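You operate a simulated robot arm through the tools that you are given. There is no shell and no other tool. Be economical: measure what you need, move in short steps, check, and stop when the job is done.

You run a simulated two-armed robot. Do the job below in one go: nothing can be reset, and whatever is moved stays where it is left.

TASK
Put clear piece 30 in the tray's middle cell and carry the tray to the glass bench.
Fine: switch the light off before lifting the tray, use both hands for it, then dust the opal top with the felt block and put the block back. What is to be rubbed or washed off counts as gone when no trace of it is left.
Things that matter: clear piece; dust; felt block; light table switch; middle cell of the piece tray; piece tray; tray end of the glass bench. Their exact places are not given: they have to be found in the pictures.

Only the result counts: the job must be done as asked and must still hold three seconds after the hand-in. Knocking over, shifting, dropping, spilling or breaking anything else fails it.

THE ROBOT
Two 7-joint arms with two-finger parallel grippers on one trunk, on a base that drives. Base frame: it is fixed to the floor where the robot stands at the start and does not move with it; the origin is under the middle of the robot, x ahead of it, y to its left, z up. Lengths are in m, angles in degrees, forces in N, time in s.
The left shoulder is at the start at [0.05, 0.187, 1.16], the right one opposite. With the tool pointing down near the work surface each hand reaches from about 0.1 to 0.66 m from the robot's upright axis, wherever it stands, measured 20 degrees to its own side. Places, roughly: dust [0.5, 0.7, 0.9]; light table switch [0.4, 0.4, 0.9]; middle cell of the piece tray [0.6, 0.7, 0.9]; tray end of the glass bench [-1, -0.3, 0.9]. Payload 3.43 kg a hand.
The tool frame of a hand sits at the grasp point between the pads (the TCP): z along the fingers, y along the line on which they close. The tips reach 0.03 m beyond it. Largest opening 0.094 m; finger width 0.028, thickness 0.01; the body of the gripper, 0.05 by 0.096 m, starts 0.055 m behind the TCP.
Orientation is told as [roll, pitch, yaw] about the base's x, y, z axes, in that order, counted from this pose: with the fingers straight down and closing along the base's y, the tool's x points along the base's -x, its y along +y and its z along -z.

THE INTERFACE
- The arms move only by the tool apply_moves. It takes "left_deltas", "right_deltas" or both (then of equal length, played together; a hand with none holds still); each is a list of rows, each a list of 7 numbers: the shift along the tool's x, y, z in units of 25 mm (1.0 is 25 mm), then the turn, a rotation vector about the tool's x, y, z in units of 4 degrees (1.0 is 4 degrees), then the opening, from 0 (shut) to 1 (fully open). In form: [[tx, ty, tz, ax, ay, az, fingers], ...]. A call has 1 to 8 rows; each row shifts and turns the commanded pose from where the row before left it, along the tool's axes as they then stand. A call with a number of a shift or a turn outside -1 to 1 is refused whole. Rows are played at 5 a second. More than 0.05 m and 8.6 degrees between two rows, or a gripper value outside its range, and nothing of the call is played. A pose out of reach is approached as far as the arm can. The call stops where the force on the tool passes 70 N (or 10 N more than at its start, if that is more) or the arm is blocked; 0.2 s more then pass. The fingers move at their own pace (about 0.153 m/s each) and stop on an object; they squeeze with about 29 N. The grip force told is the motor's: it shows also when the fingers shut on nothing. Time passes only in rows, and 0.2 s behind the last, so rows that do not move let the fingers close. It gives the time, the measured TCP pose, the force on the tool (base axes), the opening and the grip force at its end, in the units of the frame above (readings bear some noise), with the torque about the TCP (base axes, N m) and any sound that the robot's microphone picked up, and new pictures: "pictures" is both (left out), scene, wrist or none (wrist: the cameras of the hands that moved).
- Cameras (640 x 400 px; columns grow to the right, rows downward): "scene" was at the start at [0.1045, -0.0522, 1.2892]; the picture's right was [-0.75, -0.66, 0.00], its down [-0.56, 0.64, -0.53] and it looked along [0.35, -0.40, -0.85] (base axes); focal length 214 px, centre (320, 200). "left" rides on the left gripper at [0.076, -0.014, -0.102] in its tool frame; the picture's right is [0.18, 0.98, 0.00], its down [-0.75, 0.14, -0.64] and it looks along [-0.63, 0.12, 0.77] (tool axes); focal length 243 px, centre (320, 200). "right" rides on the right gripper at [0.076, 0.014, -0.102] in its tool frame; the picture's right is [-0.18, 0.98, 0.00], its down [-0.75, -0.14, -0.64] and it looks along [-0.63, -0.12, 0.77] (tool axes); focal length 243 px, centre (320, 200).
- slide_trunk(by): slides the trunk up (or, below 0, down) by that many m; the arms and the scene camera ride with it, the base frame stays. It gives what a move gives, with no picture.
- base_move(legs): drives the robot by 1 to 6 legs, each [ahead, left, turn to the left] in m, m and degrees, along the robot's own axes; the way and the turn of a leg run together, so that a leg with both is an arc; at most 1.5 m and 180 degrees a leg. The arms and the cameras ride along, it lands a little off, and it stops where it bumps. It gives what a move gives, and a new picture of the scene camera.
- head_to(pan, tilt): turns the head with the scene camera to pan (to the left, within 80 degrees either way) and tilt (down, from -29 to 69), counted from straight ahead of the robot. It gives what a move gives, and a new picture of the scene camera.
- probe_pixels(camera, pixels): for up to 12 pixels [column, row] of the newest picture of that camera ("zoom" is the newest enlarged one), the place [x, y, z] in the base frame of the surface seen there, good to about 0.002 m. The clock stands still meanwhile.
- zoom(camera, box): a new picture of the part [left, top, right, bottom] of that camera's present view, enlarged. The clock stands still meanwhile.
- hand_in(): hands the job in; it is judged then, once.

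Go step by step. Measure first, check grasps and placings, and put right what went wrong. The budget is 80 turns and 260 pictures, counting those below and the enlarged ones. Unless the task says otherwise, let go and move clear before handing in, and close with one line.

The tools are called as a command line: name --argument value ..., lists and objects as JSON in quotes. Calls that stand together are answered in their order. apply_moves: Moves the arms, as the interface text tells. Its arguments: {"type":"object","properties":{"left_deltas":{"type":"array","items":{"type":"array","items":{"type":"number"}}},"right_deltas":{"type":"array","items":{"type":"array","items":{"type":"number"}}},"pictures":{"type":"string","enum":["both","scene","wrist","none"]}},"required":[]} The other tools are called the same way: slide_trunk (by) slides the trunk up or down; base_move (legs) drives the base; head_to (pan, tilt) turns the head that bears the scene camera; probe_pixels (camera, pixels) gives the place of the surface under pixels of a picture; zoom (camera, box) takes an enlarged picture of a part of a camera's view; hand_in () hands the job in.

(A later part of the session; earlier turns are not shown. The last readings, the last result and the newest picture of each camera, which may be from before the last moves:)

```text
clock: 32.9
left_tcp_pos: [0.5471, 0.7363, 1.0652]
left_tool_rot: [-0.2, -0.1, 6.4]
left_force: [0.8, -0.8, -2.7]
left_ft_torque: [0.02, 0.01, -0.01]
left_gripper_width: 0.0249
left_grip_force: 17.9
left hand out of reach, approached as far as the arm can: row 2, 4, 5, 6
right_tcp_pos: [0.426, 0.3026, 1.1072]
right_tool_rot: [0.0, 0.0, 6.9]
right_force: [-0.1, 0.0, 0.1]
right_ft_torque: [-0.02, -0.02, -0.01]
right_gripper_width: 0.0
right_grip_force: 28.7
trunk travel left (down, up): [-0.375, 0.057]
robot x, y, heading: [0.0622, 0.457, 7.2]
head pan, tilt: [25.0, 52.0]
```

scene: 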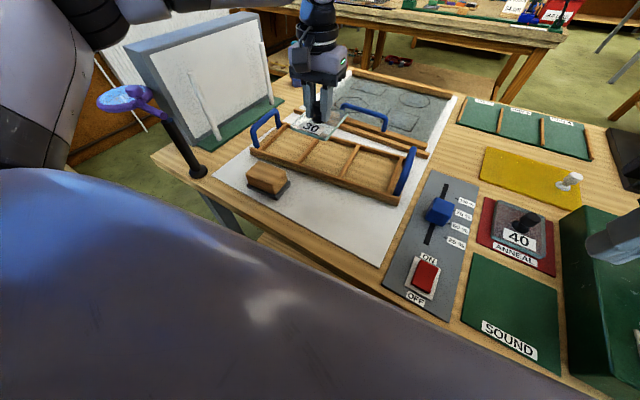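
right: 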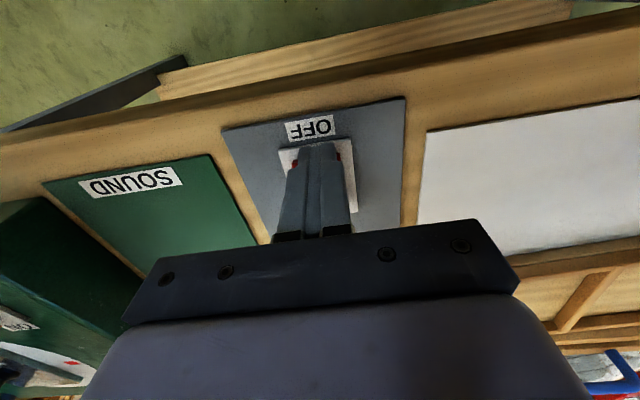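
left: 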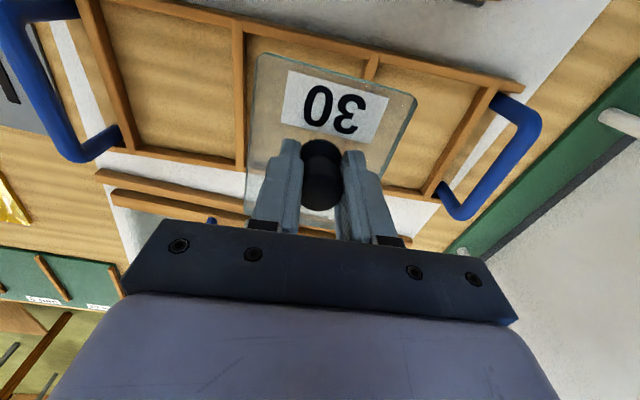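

The arm stalls at (0.547,0.736) at this height. The reach is quoted near the work surface, so I lower to z≈0.985 (clear of walls) and try the remaining shift.

apply_moves --left_deltas '[[0, 0, 0.8, 0, 0, 0, 0], [0, 0, 0.8, 0, 0, 0, 0], [0, 0, 0.8, 0, 0, 0, 0], [0, 0, 0.5, 0, 0, 0, 0], [-0.3, -0.25, 0, 0, 0, 0, 0], [-0.3, -0.25, 0, 0, 0, 0, 0], [-0.3, -0.25, 0, 0, 0, 0, 0]]'

```text
clock: 34.5
left_tcp_pos: [0.5394, 0.7398, 1.001]
left_tool_rot: [-0.1, -0.1, 6.5]
left_force: [0.1, -0.9, -2.0]
left_ft_torque: [-0.02, 0.06, -0.04]
left_gripper_width: 0.0246
left_grip_force: 18.0
left hand out of reach, approached as far as the arm can: row 3, 4, 5, 6, 7
right_tcp_pos: [0.4268, 0.3026, 1.1074]
right_tool_rot: [0.0, 0.0, 7.0]
right_force: [-0.4, -0.6, 0.1]
right_ft_torque: [-0.01, 0.02, 0.01]
right_gripper_width: 0.0
right_grip_force: 29.0
trunk travel left (down, up): [-0.375, 0.057]
robot x, y, heading: [0.0612, 0.4587, 6.7]
head pan, tilt: [25.0, 52.0]
```

scene: 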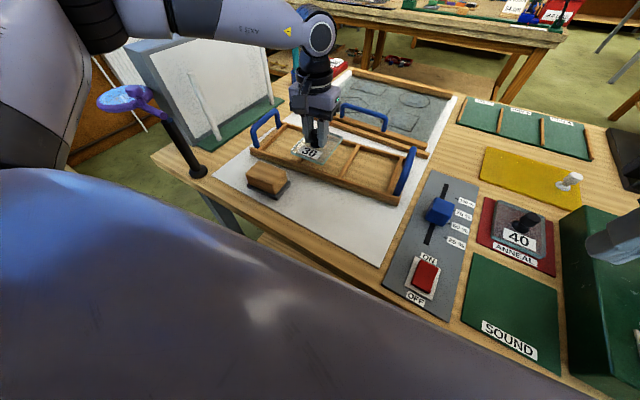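
left: 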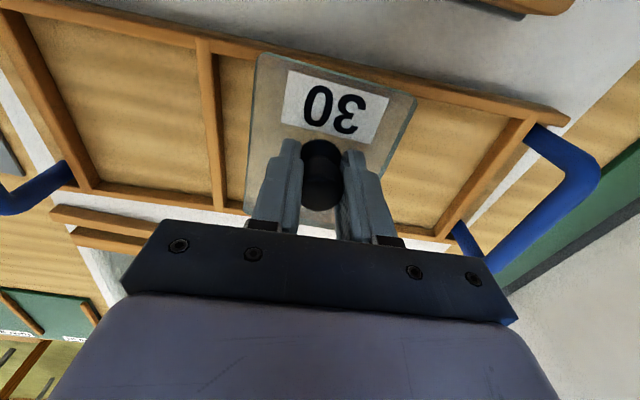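

The wrist limit depends on lateral position, not height. Shifting the base 0.1 m to the right puts the cell where the left arm already reached earlier.

apply_moves --left_deltas '[[0.5, 0, -0.8, 0, 0, 0, 0], [0.5, 0, -0.8, 0, 0, 0, 0]]' --pictures "none"

base_move --legs '[[0, -0.11, 0]]'

```text
clock: 35.1
left_tcp_pos: [0.5156, 0.7362, 1.0416]
left_tool_rot: [-0.1, 0.0, 6.3]
left_force: [-0.9, -0.2, -2.0]
left_ft_torque: [-0.04, 0.03, 0.02]
left_gripper_width: 0.0243
left_grip_force: 18.1
right_tcp_pos: [0.4258, 0.3019, 1.1076]
right_tool_rot: [0.0, 0.0, 7.0]
right_force: [-0.3, 0.2, 0.1]
right_ft_torque: [0.03, -0.02, 0.0]
right_gripper_width: 0.0001
right_grip_force: 29.4
trunk travel left (down, up): [-0.375, 0.057]
robot x, y, heading: [0.0608, 0.4562, 7.0]
head pan, tilt: [25.0, 52.0]
```

```text
clock: 36.2
left_tcp_pos: [0.5137, 0.7029, 1.0408]
left_tool_rot: [-0.1, 0.0, 6.8]
left_force: [0.8, 1.0, -2.0]
left_ft_torque: [0.01, 0.0, -0.02]
left_gripper_width: 0.0244
left_grip_force: 18.1
right_tcp_pos: [0.427, 0.2673, 1.1075]
right_tool_rot: [0.0, 0.0, 7.6]
right_force: [-0.8, 0.0, 0.5]
right_ft_torque: [-0.01, -0.01, -0.02]
right_gripper_width: 0.0004
right_grip_force: 29.2
trunk travel left (down, up): [-0.375, 0.057]
robot x, y, heading: [0.0624, 0.4194, 7.5]
head pan, tilt: [25.0, 52.0]
stopped in leg 1: the robot was blocked; the commanded pose is now the measured one
```

scene: 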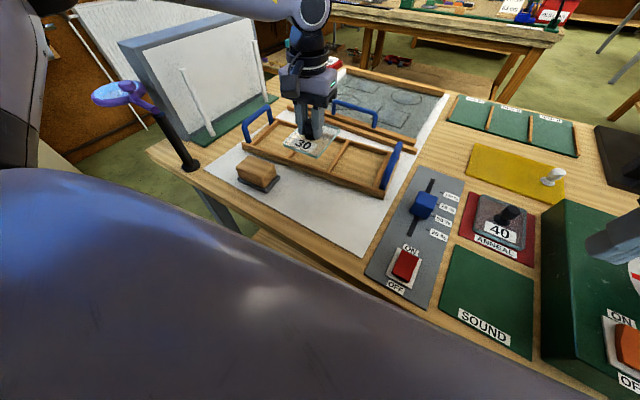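

Base is blocked by the table edge when sliding right. I raise both hands, back off 2 cm and turn right, which brings the left shoulder forward.

apply_moves --left_deltas '[[0.4, 0, -0.8, 0, 0, 0, 0], [0.4, 0, -0.8, 0, 0, 0, 0], [0.4, 0, -0.8, 0, 0, 0, 0]]' --right_deltas '[[0.5, 0.4, -0.8, 0, 0, 0, 0], [0.5, 0.4, -0.8, 0, 0, 0, 0], [0.5, 0.4, -0.8, 0, 0, 0, 0]]' --pictures "none"

base_move --legs '[[-0.03, 0, 0], [0, 0, -19]]'

```text
clock: 37.0
left_tcp_pos: [0.4837, 0.7006, 1.0995]
left_tool_rot: [-0.2, 0.0, 7.0]
left_force: [-0.6, 0.5, -2.2]
left_ft_torque: [0.06, 0.0, -0.01]
left_gripper_width: 0.0247
left_grip_force: 18.3
right_tcp_pos: [0.3842, 0.2935, 1.1668]
right_tool_rot: [-0.1, 0.1, 7.6]
right_force: [-1.0, 0.7, 0.4]
right_ft_torque: [0.0, -0.03, 0.01]
right_gripper_width: 0.0
right_grip_force: 29.3
trunk travel left (down, up): [-0.375, 0.057]
robot x, y, heading: [0.0601, 0.4207, 7.6]
head pan, tilt: [25.0, 52.0]
```

```text
clock: 38.9
left_tcp_pos: [0.5221, 0.5441, 1.0989]
left_tool_rot: [-0.1, 0.0, -12.0]
left_force: [0.0, -0.6, -2.2]
left_ft_torque: [0.04, 0.03, 0.03]
left_gripper_width: 0.0245
left_grip_force: 18.0
right_tcp_pos: [0.2962, 0.1917, 1.1681]
right_tool_rot: [0.1, 0.0, -11.5]
right_force: [0.7, -1.1, -0.3]
right_ft_torque: [0.01, 0.01, 0.01]
right_gripper_width: 0.0001
right_grip_force: 28.7
trunk travel left (down, up): [-0.375, 0.057]
robot x, y, heading: [0.0328, 0.4173, -11.5]
head pan, tilt: [25.0, 52.0]
```

scene: 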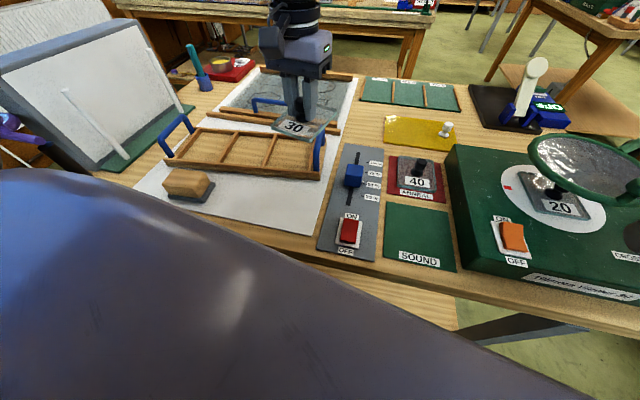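

Now shifting the left hand straight left over the cell (room to move that way), then rotating.

apply_moves --left_deltas '[[-0.047, 0.907, 0, 0, 0, 0, 0], [-0.047, 0.907, 0, 0, 0, 0, 0], [-0.047, 0.907, 0, 0, 0, 0, 0], [-0.047, 0.907, 0, 0, 0, 0, 0], [-0.047, 0.907, 0, 0, 0, 0, 0], [-0.047, 0.907, 0, 0, 0, 0, 0], [-0.047, 0.907, 0, 0, 0, 0, 0], [-0.047, 0.907, 0, 0, 0, 0, 0]]' --pictures "none"

apply_moves --left_deltas '[[0, 0, 0.4, 0, 0, -0.9, 0], [0, 0, 0.4, 0, 0, -0.9, 0], [0, 0, 0.4, 0, 0, -0.9, 0], [0, 0, 0.4, 0, 0, -0.9, 0], [0, 0, 0.4, 0, 0, -0.88, 0], [0, 0, 0, 0, 0, 0, 0]]'

```text
clock: 40.6
left_tcp_pos: [0.5718, 0.7209, 1.0974]
left_tool_rot: [-0.1, 0.0, -12.0]
left_force: [-0.4, -0.1, -3.6]
left_ft_torque: [0.0, 0.03, 0.02]
left_gripper_width: 0.0245
left_grip_force: 17.6
right_tcp_pos: [0.2968, 0.1927, 1.1679]
right_tool_rot: [0.0, 0.0, -11.4]
right_force: [0.0, -0.2, -0.2]
right_ft_torque: [-0.02, 0.01, 0.0]
right_gripper_width: 0.0001
right_grip_force: 28.9
trunk travel left (down, up): [-0.375, 0.057]
robot x, y, heading: [0.0328, 0.4163, -11.5]
head pan, tilt: [25.0, 52.0]
```

```text
clock: 42.0
left_tcp_pos: [0.5714, 0.7195, 1.0489]
left_tool_rot: [-0.1, 0.0, 6.0]
left_force: [-0.3, 0.0, -2.2]
left_ft_torque: [-0.02, -0.01, 0.0]
left_gripper_width: 0.0245
left_grip_force: 18.2
right_tcp_pos: [0.2957, 0.1912, 1.1678]
right_tool_rot: [-0.1, 0.0, -11.4]
right_force: [0.5, 0.3, 0.1]
right_ft_torque: [-0.01, -0.01, -0.02]
right_gripper_width: 0.0
right_grip_force: 28.7
trunk travel left (down, up): [-0.375, 0.057]
robot x, y, heading: [0.0338, 0.4176, -11.3]
head pan, tilt: [25.0, 52.0]
```

scene: 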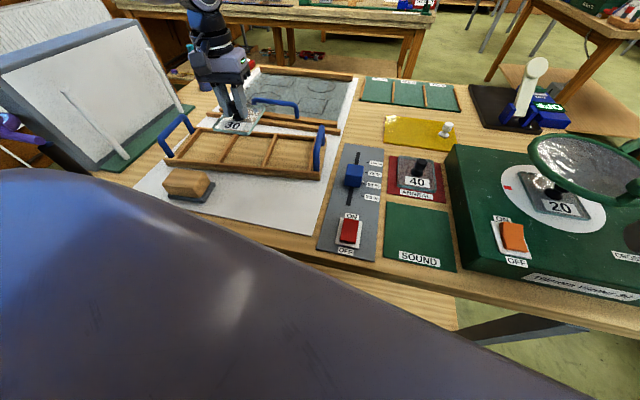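
left: 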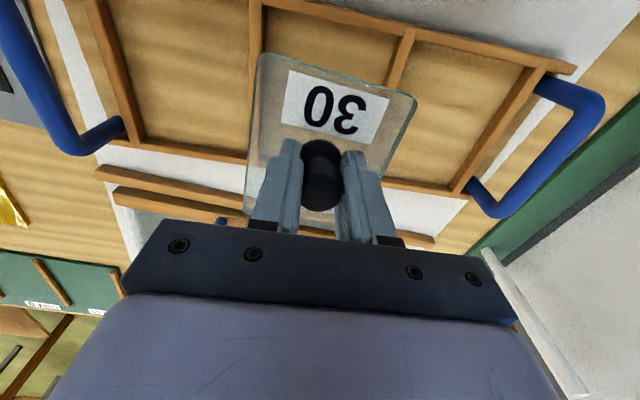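

The hand is over the cell at (0.571,0.7195), yaw 6°. Checking piece corners against cell walls in the left view.

probe_pixels --camera "left" --pixels '[[262, 57], [411, 98], [249, 185], [377, 183], [264, 14], [253, 60], [262, 8], [408, 40], [392, 80], [300, 20], [380, 40]]'

zoom --camera "left" --box '[220, 0, 440, 140]'

zoom --camera "scene" --box '[150, 70, 340, 190]'

```text
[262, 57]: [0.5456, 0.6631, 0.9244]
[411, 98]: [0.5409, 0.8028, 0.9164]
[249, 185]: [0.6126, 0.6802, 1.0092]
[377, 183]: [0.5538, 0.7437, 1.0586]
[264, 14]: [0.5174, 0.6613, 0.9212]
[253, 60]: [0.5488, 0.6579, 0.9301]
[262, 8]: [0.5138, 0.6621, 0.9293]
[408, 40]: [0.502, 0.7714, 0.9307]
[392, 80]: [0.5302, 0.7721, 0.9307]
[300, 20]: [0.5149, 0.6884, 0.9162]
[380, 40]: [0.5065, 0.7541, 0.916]
```

```text
2.86 times, centred on (330, 70) of left
```

zoom: 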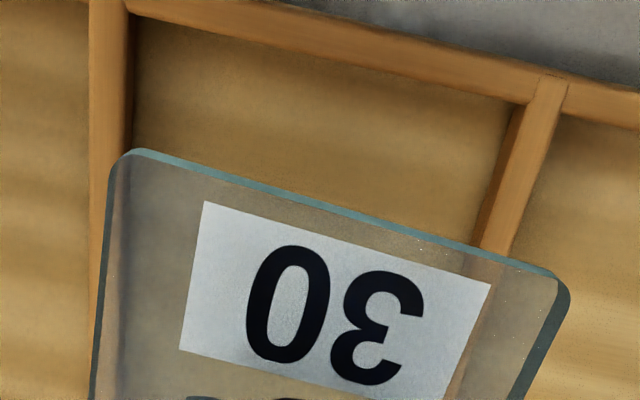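

```text
3.33 times, centred on (245, 130) of scene
```

zoom: 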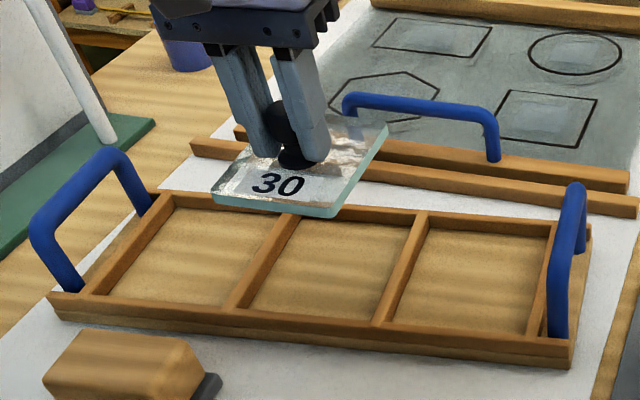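

In the left zoom the piece edge looks turned a few degrees relative to the wall. Probing piece corners precisely.

probe_pixels --camera "zoom" --pixels '[[218, 192], [250, 198], [300, 203], [330, 206], [340, 200], [360, 165], [380, 130], [295, 216], [420, 220], [382, 318], [235, 303], [268, 185]]'

```text
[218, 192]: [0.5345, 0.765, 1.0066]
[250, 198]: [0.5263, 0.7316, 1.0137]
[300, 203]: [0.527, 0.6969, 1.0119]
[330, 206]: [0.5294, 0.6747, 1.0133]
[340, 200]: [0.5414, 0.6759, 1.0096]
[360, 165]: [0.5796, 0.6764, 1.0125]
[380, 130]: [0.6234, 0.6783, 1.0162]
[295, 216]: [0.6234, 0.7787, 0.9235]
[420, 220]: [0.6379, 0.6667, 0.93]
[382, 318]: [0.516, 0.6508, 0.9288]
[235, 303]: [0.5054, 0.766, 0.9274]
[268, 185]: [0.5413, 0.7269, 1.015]
```

The bump turned the piece about −4.3° in the grip. I compensate by turning the hand +4.6° and shifting −7 mm/−3 mm, then lower partway.

apply_moves --left_deltas '[[0.29, -0.09, 0, 0, 0, -0.6, 0], [0, 0, 0, 0, 0, -0.55, 0], [0, 0, 0.8, 0, 0, 0, 0], [0, 0, 0.8, 0, 0, 0, 0], [0, 0, 0.8, 0, 0, 0, 0], [0, 0, 0, 0, 0, 0, 0]]'

zoom --camera "scene" --box '[150, 70, 340, 190]'

zoom --camera "left" --box '[200, 0, 460, 163]'

```text
clock: 43.5
left_tcp_pos: [0.5635, 0.7174, 0.9882]
left_tool_rot: [-0.1, 0.0, 10.5]
left_force: [1.1, 1.0, -2.1]
left_ft_torque: [0.02, 0.04, 0.0]
left_gripper_width: 0.0243
left_grip_force: 18.1
right_tcp_pos: [0.2966, 0.1922, 1.1672]
right_tool_rot: [-0.1, 0.0, -11.5]
right_force: [-0.6, -0.7, 0.3]
right_ft_torque: [0.04, 0.0, 0.02]
right_gripper_width: 0.0001
right_grip_force: 29.0
trunk travel left (down, up): [-0.375, 0.057]
robot x, y, heading: [0.0298, 0.4177, -11.3]
head pan, tilt: [25.0, 52.0]
```

scene: 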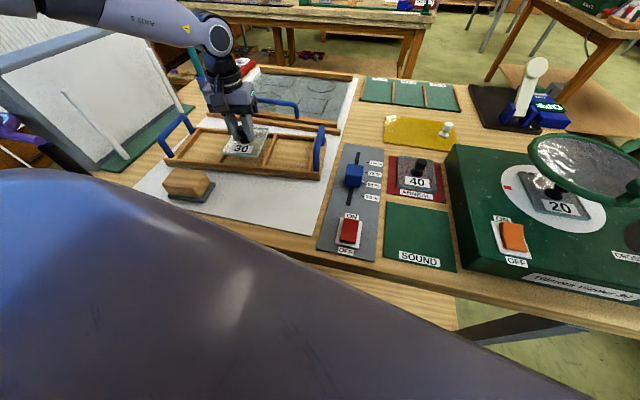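
left: 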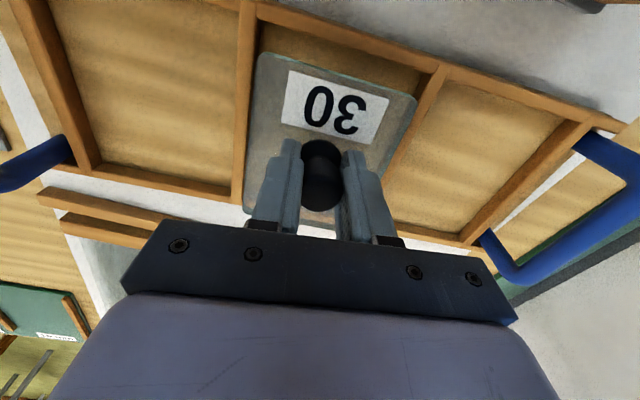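

```text
3.33 times, centred on (245, 130) of scene
```

zoom: 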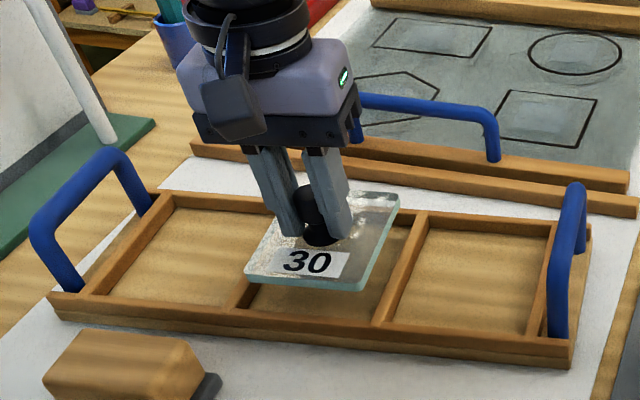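

```text
2.45 times, centred on (330, 82) of left
```

zoom: 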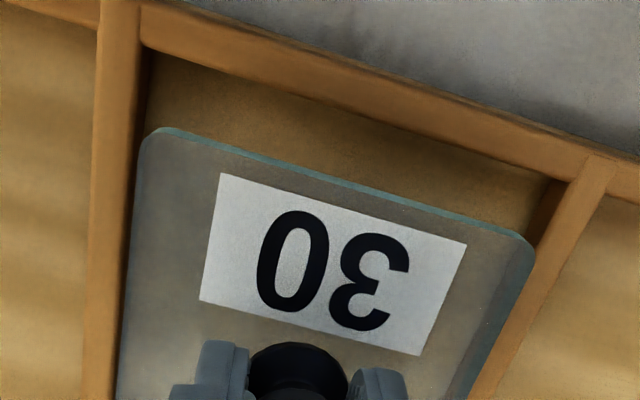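

Edges are parallel now. Verifying position numerically.

zoom --camera "scene" --box '[210, 110, 290, 165]'

probe_pixels --camera "zoom" --pixels '[[92, 220], [300, 238], [335, 215], [372, 120], [393, 70], [100, 205], [200, 235], [415, 120], [345, 280], [110, 250]]'

```text
7.27 times, centred on (250, 138) of scene
```

zoom: 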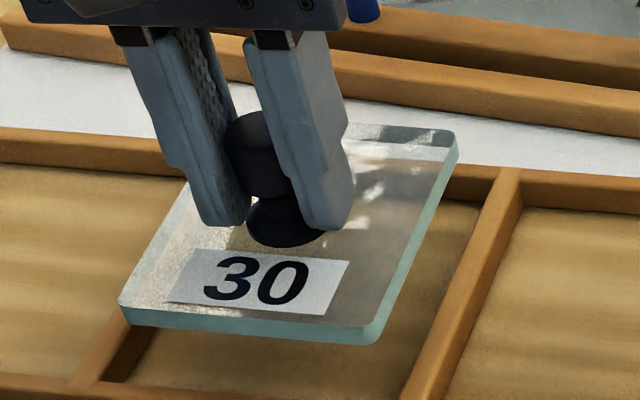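

```text
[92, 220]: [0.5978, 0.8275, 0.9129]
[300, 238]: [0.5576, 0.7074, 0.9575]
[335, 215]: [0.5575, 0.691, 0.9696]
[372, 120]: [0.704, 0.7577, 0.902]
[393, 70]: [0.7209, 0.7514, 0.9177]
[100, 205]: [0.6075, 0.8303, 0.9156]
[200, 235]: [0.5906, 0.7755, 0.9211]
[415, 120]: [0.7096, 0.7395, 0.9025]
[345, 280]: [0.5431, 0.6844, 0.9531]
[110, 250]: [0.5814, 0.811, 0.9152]
```

probe_pixels --camera "zoom" --pixels '[[128, 300], [240, 318], [355, 326], [376, 318], [412, 235], [448, 160], [495, 190], [420, 355], [115, 340], [150, 262], [480, 215]]'

```text
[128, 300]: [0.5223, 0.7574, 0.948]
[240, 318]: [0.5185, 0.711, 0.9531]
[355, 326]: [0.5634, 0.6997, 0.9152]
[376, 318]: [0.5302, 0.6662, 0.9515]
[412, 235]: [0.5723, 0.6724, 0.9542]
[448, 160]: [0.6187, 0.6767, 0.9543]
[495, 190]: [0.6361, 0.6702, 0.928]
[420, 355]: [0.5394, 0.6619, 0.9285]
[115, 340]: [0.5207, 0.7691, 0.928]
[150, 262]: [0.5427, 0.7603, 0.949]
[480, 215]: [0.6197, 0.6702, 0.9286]
```

Clearances are 7–11 mm on all sides. Lowering into the cell with small steps.

apply_moves --left_deltas '[[0, 0, 0.5, 0, 0, 0, 0], [0, 0, 0.4, 0, 0, 0, 0], [0, 0, 0.15, 0, 0, 0, 0], [0, 0, 0, 0, 0, 0, 0]]' --pictures "wrist"

```text
clock: 44.5
left_tcp_pos: [0.5637, 0.716, 0.9627]
left_tool_rot: [-0.1, 0.0, 10.6]
left_force: [-0.1, -0.2, -2.4]
left_ft_torque: [-0.02, -0.01, 0.0]
left_gripper_width: 0.0245
left_grip_force: 17.9
right_tcp_pos: [0.2959, 0.1922, 1.1685]
right_tool_rot: [0.0, 0.0, -11.4]
right_force: [1.2, -0.1, 0.9]
right_ft_torque: [0.04, -0.02, 0.01]
right_gripper_width: 0.0001
right_grip_force: 28.9
trunk travel left (down, up): [-0.375, 0.057]
robot x, y, heading: [0.0319, 0.4152, -11.7]
head pan, tilt: [25.0, 52.0]
```

left: 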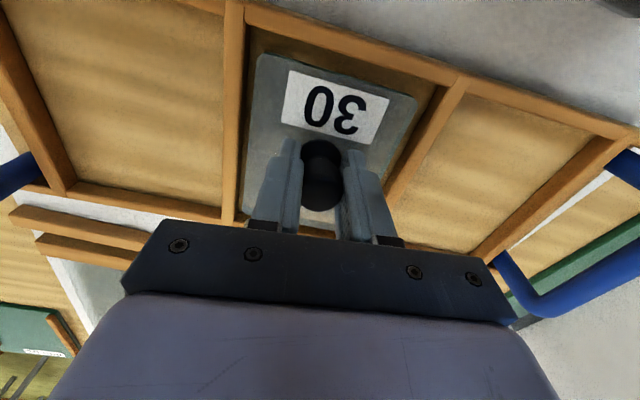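

apply_moves --left_deltas '[[0, 0, 0.1, 0, 0, 0, 0], [0, 0, 0.06, 0, 0, 0, 0], [0, 0, 0, 0, 0, 0, 0]]' --pictures "none"

```text
clock: 45.2
left_tcp_pos: [0.5636, 0.7179, 0.9585]
left_tool_rot: [-0.1, 0.0, 10.5]
left_force: [1.2, -0.5, -2.1]
left_ft_torque: [-0.03, 0.03, 0.01]
left_gripper_width: 0.0248
left_grip_force: 18.3
right_tcp_pos: [0.2973, 0.1915, 1.1679]
right_tool_rot: [0.0, 0.0, -11.4]
right_force: [0.9, 0.2, 0.2]
right_ft_torque: [-0.03, 0.01, -0.04]
right_gripper_width: 0.0002
right_grip_force: 28.9
trunk travel left (down, up): [-0.375, 0.057]
robot x, y, heading: [0.0342, 0.4154, -11.3]
head pan, tilt: [25.0, 52.0]
```

apply_moves --left_deltas '[[0, 0, 0.08, 0, 0, 0, 0], [0, 0, 0.06, 0, 0, 0, 0], [0, 0, 0, 0, 0, 0, 0]]' --pictures "none"

```text
clock: 46.0
left_tcp_pos: [0.5653, 0.7163, 0.9568]
left_tool_rot: [-0.1, -0.1, 10.4]
left_force: [2.4, 1.8, 8.6]
left_ft_torque: [0.03, 0.43, 0.02]
left_gripper_width: 0.0248
left_grip_force: 18.3
right_tcp_pos: [0.2952, 0.1919, 1.1684]
right_tool_rot: [0.1, 0.1, -11.4]
right_force: [0.0, -0.1, -0.1]
right_ft_torque: [0.0, -0.01, 0.02]
right_gripper_width: 0.0001
right_grip_force: 29.1
trunk travel left (down, up): [-0.375, 0.057]
robot x, y, heading: [0.0291, 0.4168, -11.6]
head pan, tilt: [25.0, 52.0]
```

Contact felt (8.6 N). Opening modestly and rising.

apply_moves --left_deltas '[[0, 0, -0.05, 0, 0, 0, 0.5], [0, 0, 0, 0, 0, 0, 0.5], [0, 0, -0.6, 0, 0, 0, 0.5], [0, 0, -1, 0, 0, 0, 0.5], [0, 0, -1, 0, 0, 0, 0.5], [0, 0, -1, 0, 0, 0, 0.5], [0.5, 0, -0.8, 0, 0, 0, 0.5], [1, 0, 0, 0, 0, 0, 0.5]]'

zoom --camera "scene" --box '[140, 70, 340, 195]'

```text
clock: 47.9
left_tcp_pos: [0.5261, 0.7116, 1.0674]
left_tool_rot: [-0.1, 0.0, 10.5]
left_force: [0.0, -0.6, -0.4]
left_ft_torque: [0.04, 0.03, 0.01]
left_gripper_width: 0.047
left_grip_force: 0.0
right_tcp_pos: [0.2963, 0.191, 1.1688]
right_tool_rot: [0.0, 0.0, -11.5]
right_force: [-1.2, 0.7, -0.2]
right_ft_torque: [0.0, -0.02, -0.01]
right_gripper_width: 0.0
right_grip_force: 29.1
trunk travel left (down, up): [-0.375, 0.057]
robot x, y, heading: [0.0338, 0.4184, -11.5]
head pan, tilt: [25.0, 52.0]
```

scene: 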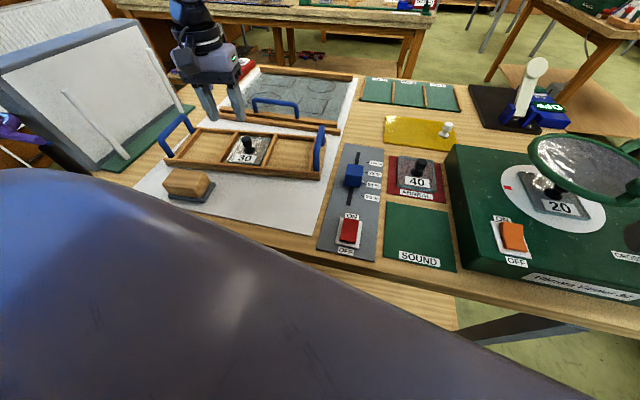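
left: 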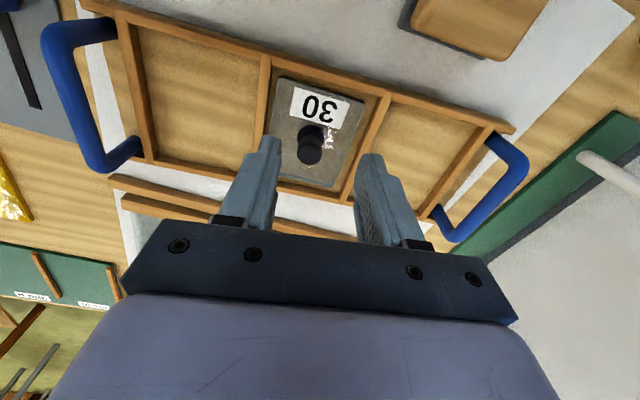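

```text
3.20 times, centred on (240, 132) of scene
```

zoom: 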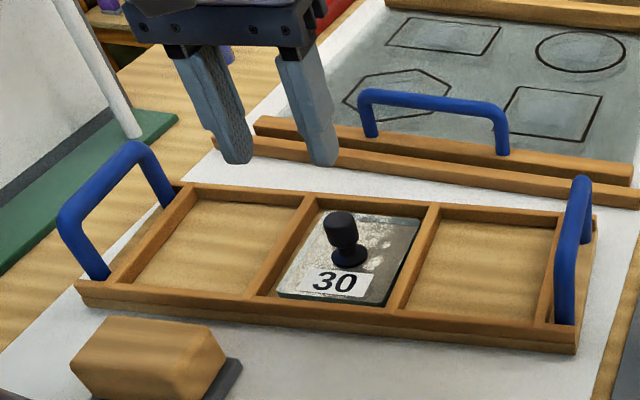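

Piece 30 sits flat in the middle cell. Next I tuck the left hand in, to reposition for the two-handed tray lift.

apply_moves --left_deltas '[[0, 0, -1, 0, 0, 0, 0.8], [0.91, -0.83, -1, 0, 0, 0, 0.8], [0.91, -0.83, -1, 0, 0, 0, 0.8], [0.91, -0.83, 0, 0, 0, 0, 0.8], [0.91, -0.83, 0, 0, 0, 0, 0.8], [0.91, -0.83, 0, 0, 0, 0, 0.8], [0.91, -0.83, 0, 0, 0, 0, 0.8]]' --pictures "none"

apply_moves --left_deltas '[[0, 0, 0, 0, 0, 0.9, 0.8], [0, 0, 0, 0, 0, 0.9, 0.8], [0, 0, 0, 0, 0, 0.9, 0.8], [0, 0, 0, 0, 0, 0.9, 0.8], [0, 0, 0, 0, 0, 0.9, 0.8], [0, 0, 0, 0, 0, 0.9, 0.8]]' --pictures "none"

base_move --legs '[[-0.04, 0, 18], [0, 0.19, 0], [0.06, 0, 0]]'

```text
clock: 49.5
left_tcp_pos: [0.4147, 0.5593, 1.142]
left_tool_rot: [-0.1, 0.0, 10.7]
left_force: [-0.6, -0.9, 0.2]
left_ft_torque: [0.03, 0.0, 0.02]
left_gripper_width: 0.0755
left_grip_force: 0.1
right_tcp_pos: [0.2971, 0.1917, 1.168]
right_tool_rot: [0.0, 0.1, -11.4]
right_force: [-0.3, 0.0, 0.1]
right_ft_torque: [0.01, -0.03, 0.01]
right_gripper_width: 0.0
right_grip_force: 29.5
trunk travel left (down, up): [-0.375, 0.057]
robot x, y, heading: [0.0299, 0.419, -11.6]
head pan, tilt: [25.0, 52.0]
```

```text
clock: 50.9
left_tcp_pos: [0.414, 0.5639, 1.142]
left_tool_rot: [-0.1, 0.1, -11.2]
left_force: [-1.0, -0.1, -0.7]
left_ft_torque: [0.01, -0.02, 0.0]
left_gripper_width: 0.0752
left_grip_force: 0.0
right_tcp_pos: [0.296, 0.1918, 1.1673]
right_tool_rot: [-0.1, 0.0, -11.5]
right_force: [0.5, 0.2, -0.1]
right_ft_torque: [-0.01, 0.01, -0.04]
right_gripper_width: 0.0
right_grip_force: 29.4
trunk travel left (down, up): [-0.375, 0.057]
robot x, y, heading: [0.0335, 0.414, -11.5]
head pan, tilt: [25.0, 52.0]
```

```text
clock: 54.7
left_tcp_pos: [0.3509, 0.8668, 1.1428]
left_tool_rot: [-0.1, 0.1, 6.5]
left_force: [0.1, 0.0, 0.5]
left_ft_torque: [0.0, -0.02, -0.01]
left_gripper_width: 0.0752
left_grip_force: 0.0
right_tcp_pos: [0.3521, 0.4773, 1.1676]
right_tool_rot: [0.0, 0.0, 6.2]
right_force: [-0.1, -0.6, -0.6]
right_ft_torque: [-0.02, 0.03, 0.0]
right_gripper_width: 0.0
right_grip_force: 28.7
trunk travel left (down, up): [-0.375, 0.057]
robot x, y, heading: [0.0291, 0.6113, 6.4]
head pan, tilt: [25.0, 52.0]
```

scene: 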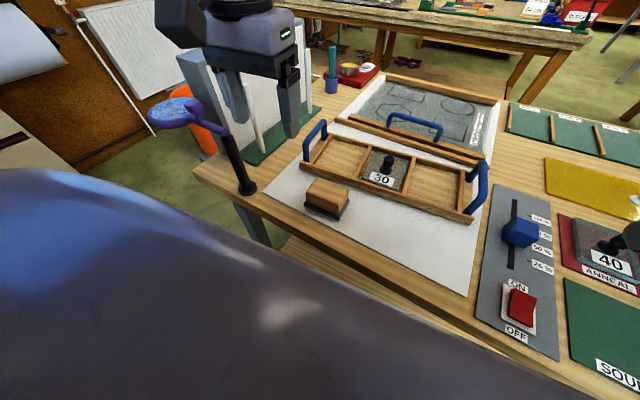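

Good position and clear view. Advance 3 cm more and measure the handles.

base_move --legs '[[0.03, 0, 0]]'

zoom --camera "scene" --box '[290, 100, 500, 230]'

```text
clock: 55.5
left_tcp_pos: [0.3824, 0.8705, 1.1414]
left_tool_rot: [-0.1, 0.0, 6.7]
left_force: [0.0, 0.5, -0.5]
left_ft_torque: [0.0, 0.0, 0.0]
left_gripper_width: 0.0752
left_grip_force: 0.1
right_tcp_pos: [0.383, 0.4816, 1.1667]
right_tool_rot: [0.1, 0.1, 6.5]
right_force: [0.2, -0.8, -0.1]
right_ft_torque: [-0.05, 0.01, -0.02]
right_gripper_width: 0.0
right_grip_force: 29.6
trunk travel left (down, up): [-0.375, 0.057]
robot x, y, heading: [0.0585, 0.614, 6.3]
head pan, tilt: [25.0, 52.0]
```

scene: 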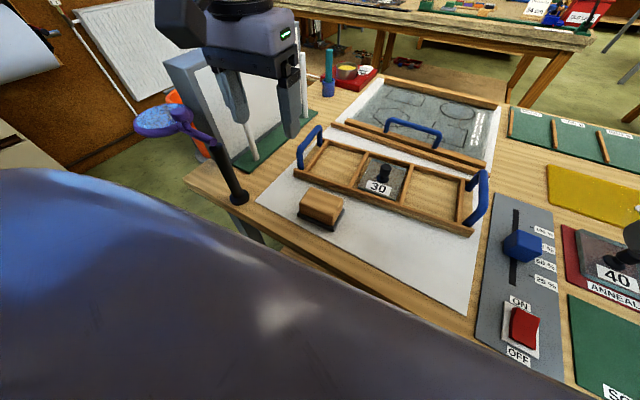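

```text
3.05 times, centred on (395, 165) of scene
```

zoom: 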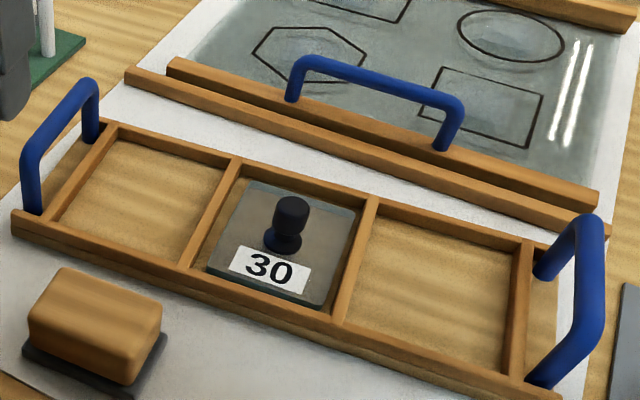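

probe_pixels --camera "zoom" --pixels '[[33, 145], [58, 112], [85, 84], [32, 190], [92, 130], [580, 222], [593, 270], [580, 330], [605, 240], [545, 265], [550, 375], [590, 218]]'

zoom --camera "scene" --box '[230, 170, 500, 330]'

```text
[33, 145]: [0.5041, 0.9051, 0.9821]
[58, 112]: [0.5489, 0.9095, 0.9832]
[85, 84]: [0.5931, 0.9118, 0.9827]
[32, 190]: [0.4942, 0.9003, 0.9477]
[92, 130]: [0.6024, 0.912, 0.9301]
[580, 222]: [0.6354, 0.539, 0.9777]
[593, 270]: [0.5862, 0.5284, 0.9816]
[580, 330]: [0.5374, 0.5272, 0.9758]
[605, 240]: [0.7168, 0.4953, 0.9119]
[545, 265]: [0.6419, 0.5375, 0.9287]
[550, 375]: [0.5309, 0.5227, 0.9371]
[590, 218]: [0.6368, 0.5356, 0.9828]
```

```text
2.37 times, centred on (365, 250) of scene
```

zoom: 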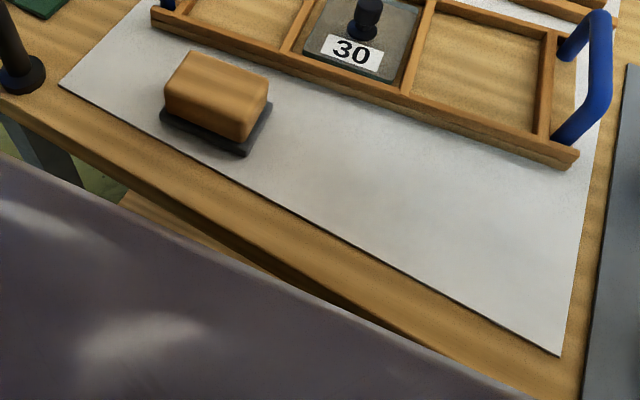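

Handle centres: left ≈(0.549,0.908), right ≈(0.586,0.530), bar z≈0.975. Checking clearance of the rack at the left handle.

probe_pixels --camera "scene" --pixels '[[255, 150], [246, 115], [243, 90], [304, 70], [305, 100], [308, 115], [205, 90], [245, 165], [235, 160], [225, 150], [172, 122], [212, 138]]'

```text
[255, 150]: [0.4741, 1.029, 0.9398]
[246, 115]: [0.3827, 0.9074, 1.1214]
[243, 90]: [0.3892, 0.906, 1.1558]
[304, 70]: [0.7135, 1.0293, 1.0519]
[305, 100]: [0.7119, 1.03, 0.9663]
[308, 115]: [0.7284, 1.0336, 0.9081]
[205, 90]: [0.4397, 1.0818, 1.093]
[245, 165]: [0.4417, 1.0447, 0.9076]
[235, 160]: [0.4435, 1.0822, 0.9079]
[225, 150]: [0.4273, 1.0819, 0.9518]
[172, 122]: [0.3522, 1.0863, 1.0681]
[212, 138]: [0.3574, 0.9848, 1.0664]
```

Rack rods are at y≈1.03, so there's room. Moving both hands above the handles.

apply_moves --left_deltas '[[-0.85, 0.094, 0.4, 0, 0, 0, 0.7], [-0.85, 0.094, 0.4, 0, 0, 0, 0.7], [-0.85, 0.094, 0.4, 0, 0, 0, 0.7], [-0.85, 0.094, 0.4, 0, 0, 0, 0.7], [-0.85, 0.094, 0.4, 0, 0, 0, 0.7], [-0.85, 0.094, 0.4, 0, 0, 0, 0.7], [-0.85, 0.094, 0.4, 0, 0, 0, 0.7], [-0.85, 0.094, 0.4, 0, 0, 0, 0.7]]' --right_deltas '[[-0.985, 0.115, 0.53, 0, 0, 0, 0.7], [-0.985, 0.115, 0.53, 0, 0, 0, 0.7], [-0.985, 0.115, 0.53, 0, 0, 0, 0.7], [-0.985, 0.115, 0.53, 0, 0, 0, 0.7], [-0.985, 0.115, 0.53, 0, 0, 0, 0.7], [-0.985, 0.115, 0.53, 0, 0, 0, 0.7], [-0.985, 0.115, 0.53, 0, 0, 0, 0.7], [-0.985, 0.115, 0.53, 0, 0, 0, 0.7]]'

```text
clock: 57.3
left_tcp_pos: [0.5461, 0.9078, 1.0641]
left_tool_rot: [0.0, 0.1, 6.7]
left_force: [-0.3, 0.1, -0.5]
left_ft_torque: [0.03, 0.0, 0.01]
left_gripper_width: 0.0658
left_grip_force: 0.0
right_tcp_pos: [0.5786, 0.5242, 1.0609]
right_tool_rot: [0.0, 0.0, 6.4]
right_force: [0.2, 0.0, 0.5]
right_ft_torque: [-0.01, 0.01, 0.04]
right_gripper_width: 0.0658
right_grip_force: 0.1
trunk travel left (down, up): [-0.375, 0.057]
robot x, y, heading: [0.064, 0.6126, 6.1]
head pan, tilt: [25.0, 52.0]
```

scene: 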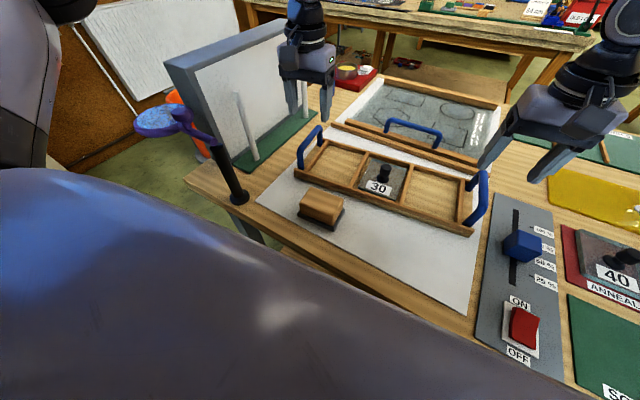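
right: 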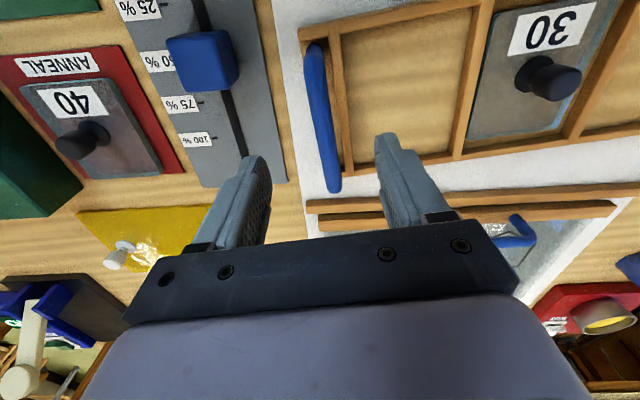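
left: 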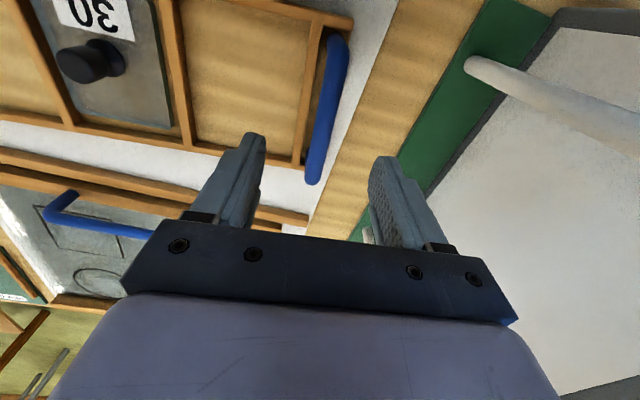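

Both reached. Measuring both bars from the wrist cameras.

probe_pixels --camera "right" --pixels '[[315, 55], [308, 90], [323, 115], [330, 115], [315, 118], [333, 180]]'

probe_pixels --camera "left" --pixels '[[339, 50], [318, 110], [328, 112], [337, 112], [320, 150], [314, 178]]'

```text
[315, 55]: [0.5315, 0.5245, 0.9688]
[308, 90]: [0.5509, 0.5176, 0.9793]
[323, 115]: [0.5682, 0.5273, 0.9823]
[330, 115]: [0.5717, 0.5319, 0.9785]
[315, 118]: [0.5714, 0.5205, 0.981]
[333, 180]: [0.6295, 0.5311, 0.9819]
```

```text
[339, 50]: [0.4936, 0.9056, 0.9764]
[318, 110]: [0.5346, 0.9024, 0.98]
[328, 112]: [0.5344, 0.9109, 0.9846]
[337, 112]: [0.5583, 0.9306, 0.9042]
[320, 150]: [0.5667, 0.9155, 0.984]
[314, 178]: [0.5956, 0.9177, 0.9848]
```

Bars: left (0.549,0.911), right (0.584,0.528), centre z≈0.975. Descending over them.

apply_moves --left_deltas '[[-0.13, 0.105, 0.6, 0, 0, 0, 0.7], [0, 0, 0.75, 0, 0, 0, 0.7], [0, 0, 0.75, 0, 0, 0, 0.7], [0, 0, 0.75, 0, 0, 0, 0.7], [0, 0, 0.75, 0, 0, 0, 0.7], [0, 0, 0, 0, 0, 0, 0.7]]' --right_deltas '[[-0.23, 0.13, 0.6, 0, 0, 0, 0.7], [0, 0, 0.72, 0, 0, 0, 0.7], [0, 0, 0.72, 0, 0, 0, 0.7], [0, 0, 0.72, 0, 0, 0, 0.7], [0, 0, 0.72, 0, 0, 0, 0.7], [0, 0, 0, 0, 0, 0, 0.7]]'

```text
clock: 58.7
left_tcp_pos: [0.5479, 0.912, 0.972]
left_tool_rot: [-0.1, 0.0, 6.7]
left_force: [-0.3, 0.0, -0.3]
left_ft_torque: [0.0, 0.02, -0.01]
left_gripper_width: 0.0657
left_grip_force: 0.0
right_tcp_pos: [0.5808, 0.5286, 0.9738]
right_tool_rot: [0.0, 0.0, 6.4]
right_force: [0.0, 0.5, 0.3]
right_ft_torque: [-0.03, -0.01, -0.02]
right_gripper_width: 0.066
right_grip_force: 0.0
trunk travel left (down, up): [-0.375, 0.057]
robot x, y, heading: [0.0616, 0.6169, 6.3]
head pan, tilt: [25.0, 52.0]
```

scene: 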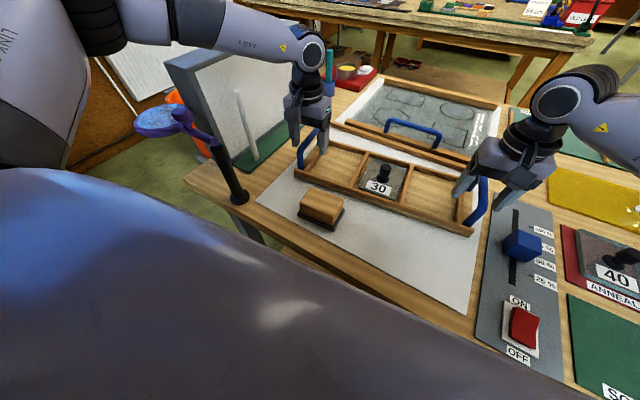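
right: 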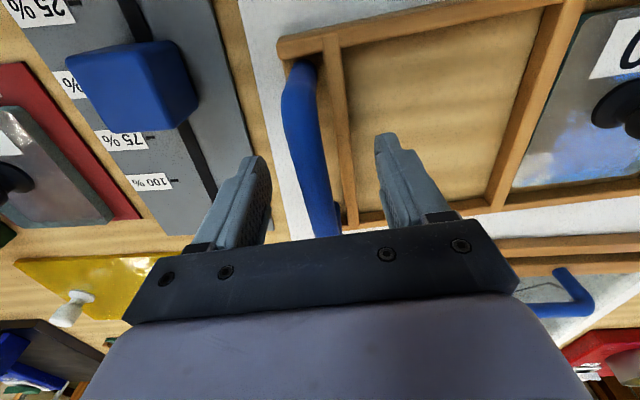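
left: 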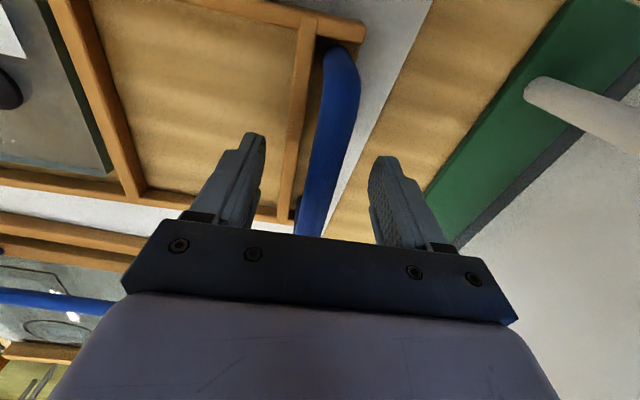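

Both bars lie between the fingers. Closing both grippers.

apply_moves --left_deltas '[[0, 0, 0, 0, 0, 0, 0.3], [0, 0, 0, 0, 0, 0, 0], [0, 0, 0, 0, 0, 0, 0], [0, 0, 0, 0, 0, 0, 0]]' --right_deltas '[[0, 0, 0, 0, 0, 0, 0.3], [0, 0, 0, 0, 0, 0, 0], [0, 0, 0, 0, 0, 0, 0], [0, 0, 0, 0, 0, 0, 0]]' --pictures "none"

```text
clock: 59.7
left_tcp_pos: [0.5461, 0.9119, 0.9726]
left_tool_rot: [0.0, 0.0, 6.7]
left_force: [-1.5, 5.9, 1.1]
left_ft_torque: [0.03, -0.24, -0.61]
left_gripper_width: 0.0204
left_grip_force: 29.2
right_tcp_pos: [0.5816, 0.5273, 0.9735]
right_tool_rot: [0.0, 0.0, 6.4]
right_force: [1.0, -8.0, 0.1]
right_ft_torque: [-0.04, 0.11, -0.25]
right_gripper_width: 0.0202
right_grip_force: 28.4
trunk travel left (down, up): [-0.375, 0.057]
robot x, y, heading: [0.0623, 0.6115, 6.6]
head pan, tilt: [25.0, 52.0]
```

Both grip 0.020 m bars at 29 N. Lifting rigidly with the trunk by 5 cm.

slide_trunk --by 0.05

zoom --camera "scene" --box '[160, 60, 560, 310]'

```text
clock: 60.6
left_tcp_pos: [0.5489, 0.912, 1.0216]
left_tool_rot: [0.0, 0.1, 6.8]
left_force: [-2.7, 11.5, -5.0]
left_ft_torque: [0.01, 0.02, -0.56]
left_gripper_width: 0.0204
left_grip_force: 28.9
right_tcp_pos: [0.5806, 0.5286, 1.023]
right_tool_rot: [-0.2, 0.2, 6.3]
right_force: [2.2, -10.7, -6.2]
right_ft_torque: [-0.06, 0.1, -0.21]
right_gripper_width: 0.0203
right_grip_force: 28.9
trunk travel left (down, up): [-0.425, 0.007]
robot x, y, heading: [0.0594, 0.6187, 6.3]
head pan, tilt: [25.0, 52.0]
```

```text
1.60 times, centred on (360, 185) of scene
```

zoom: 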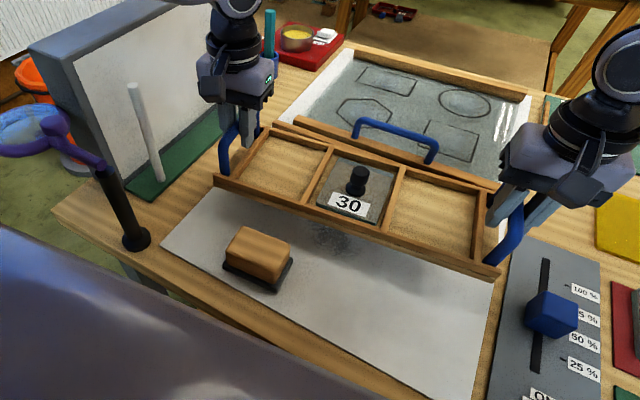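

Tray is up, piece in place, and the dust shows under it at zoom (325,235). Measuring the loupe stand before retracting past it.

head_to --pan 35 --tilt 52

zoom --camera "scene" --box '[160, 60, 480, 260]'

```text
clock: 61.4
left_tcp_pos: [0.548, 0.9118, 1.0215]
left_tool_rot: [-0.1, 0.1, 6.6]
left_force: [-3.7, 14.0, -5.5]
left_ft_torque: [-0.04, 0.21, -0.52]
left_gripper_width: 0.0204
left_grip_force: 29.3
right_tcp_pos: [0.5821, 0.5272, 1.0232]
right_tool_rot: [-0.1, 0.0, 6.3]
right_force: [2.8, -14.1, -6.6]
right_ft_torque: [0.03, -0.13, -0.21]
right_gripper_width: 0.0205
right_grip_force: 29.3
trunk travel left (down, up): [-0.425, 0.007]
robot x, y, heading: [0.0629, 0.6114, 6.3]
head pan, tilt: [35.0, 52.0]
```

scene: 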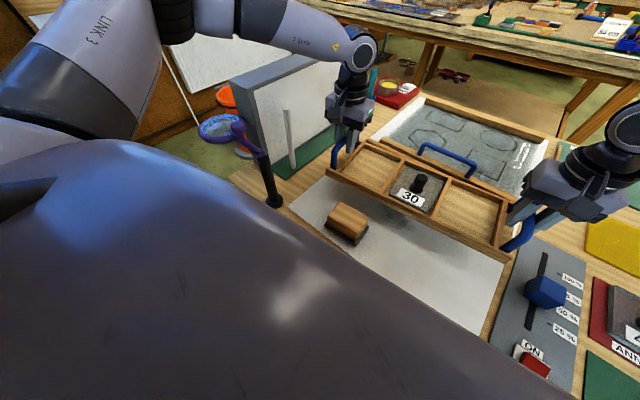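

```text
2.00 times, centred on (320, 160) of scene
```

zoom: 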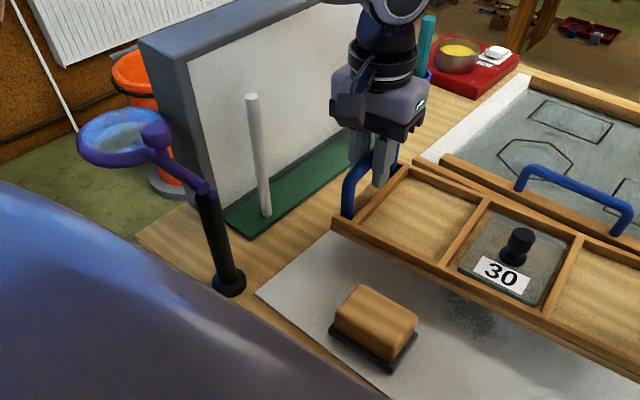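

probe_pixels --camera "zoom" --pixels '[[228, 282], [217, 240], [206, 200], [180, 175], [155, 140], [110, 120], [340, 320], [375, 355], [360, 300], [475, 325], [430, 320], [505, 345]]'

apply_moves --left_deltas '[[0, 0.03, -0.5, 0, 0, 0, 0], [0, 0, -0.5, 0, 0, 0, 0], [0, 0, -0.5, 0, 0, 0, 0], [0, 0, -0.5, 0, 0, 0, 0], [0, 0, 0, 0, 0, 0, 0]]' --right_deltas '[[0, -0.03, -0.5, 0, 0, 0, 0], [0, 0, -0.5, 0, 0, 0, 0], [0, 0, -0.5, 0, 0, 0, 0], [0, 0, -0.5, 0, 0, 0, 0], [0, 0, 0, 0, 0, 0, 0]]' --pictures "none"

```text
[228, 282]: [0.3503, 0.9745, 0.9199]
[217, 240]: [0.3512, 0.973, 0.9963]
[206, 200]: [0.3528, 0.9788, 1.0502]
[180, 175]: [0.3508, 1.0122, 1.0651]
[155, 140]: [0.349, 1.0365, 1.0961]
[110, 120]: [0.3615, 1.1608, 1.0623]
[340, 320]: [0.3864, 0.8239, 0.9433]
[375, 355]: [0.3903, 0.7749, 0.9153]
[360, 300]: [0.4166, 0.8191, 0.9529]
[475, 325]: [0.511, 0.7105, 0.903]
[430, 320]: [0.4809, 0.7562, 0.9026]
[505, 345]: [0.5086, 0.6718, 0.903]
```

```text
clock: 62.6
left_tcp_pos: [0.5485, 0.9131, 1.0738]
left_tool_rot: [-0.1, 0.0, 6.6]
left_force: [-2.7, 9.6, -5.7]
left_ft_torque: [-0.06, 0.13, -0.53]
left_gripper_width: 0.0202
left_grip_force: 28.8
right_tcp_pos: [0.5816, 0.5276, 1.0729]
right_tool_rot: [0.0, 0.1, 6.3]
right_force: [2.9, -9.9, -5.9]
right_ft_torque: [0.02, -0.04, -0.39]
right_gripper_width: 0.0203
right_grip_force: 29.2
trunk travel left (down, up): [-0.425, 0.007]
robot x, y, heading: [0.0615, 0.6125, 6.4]
head pan, tilt: [35.0, 52.0]
```

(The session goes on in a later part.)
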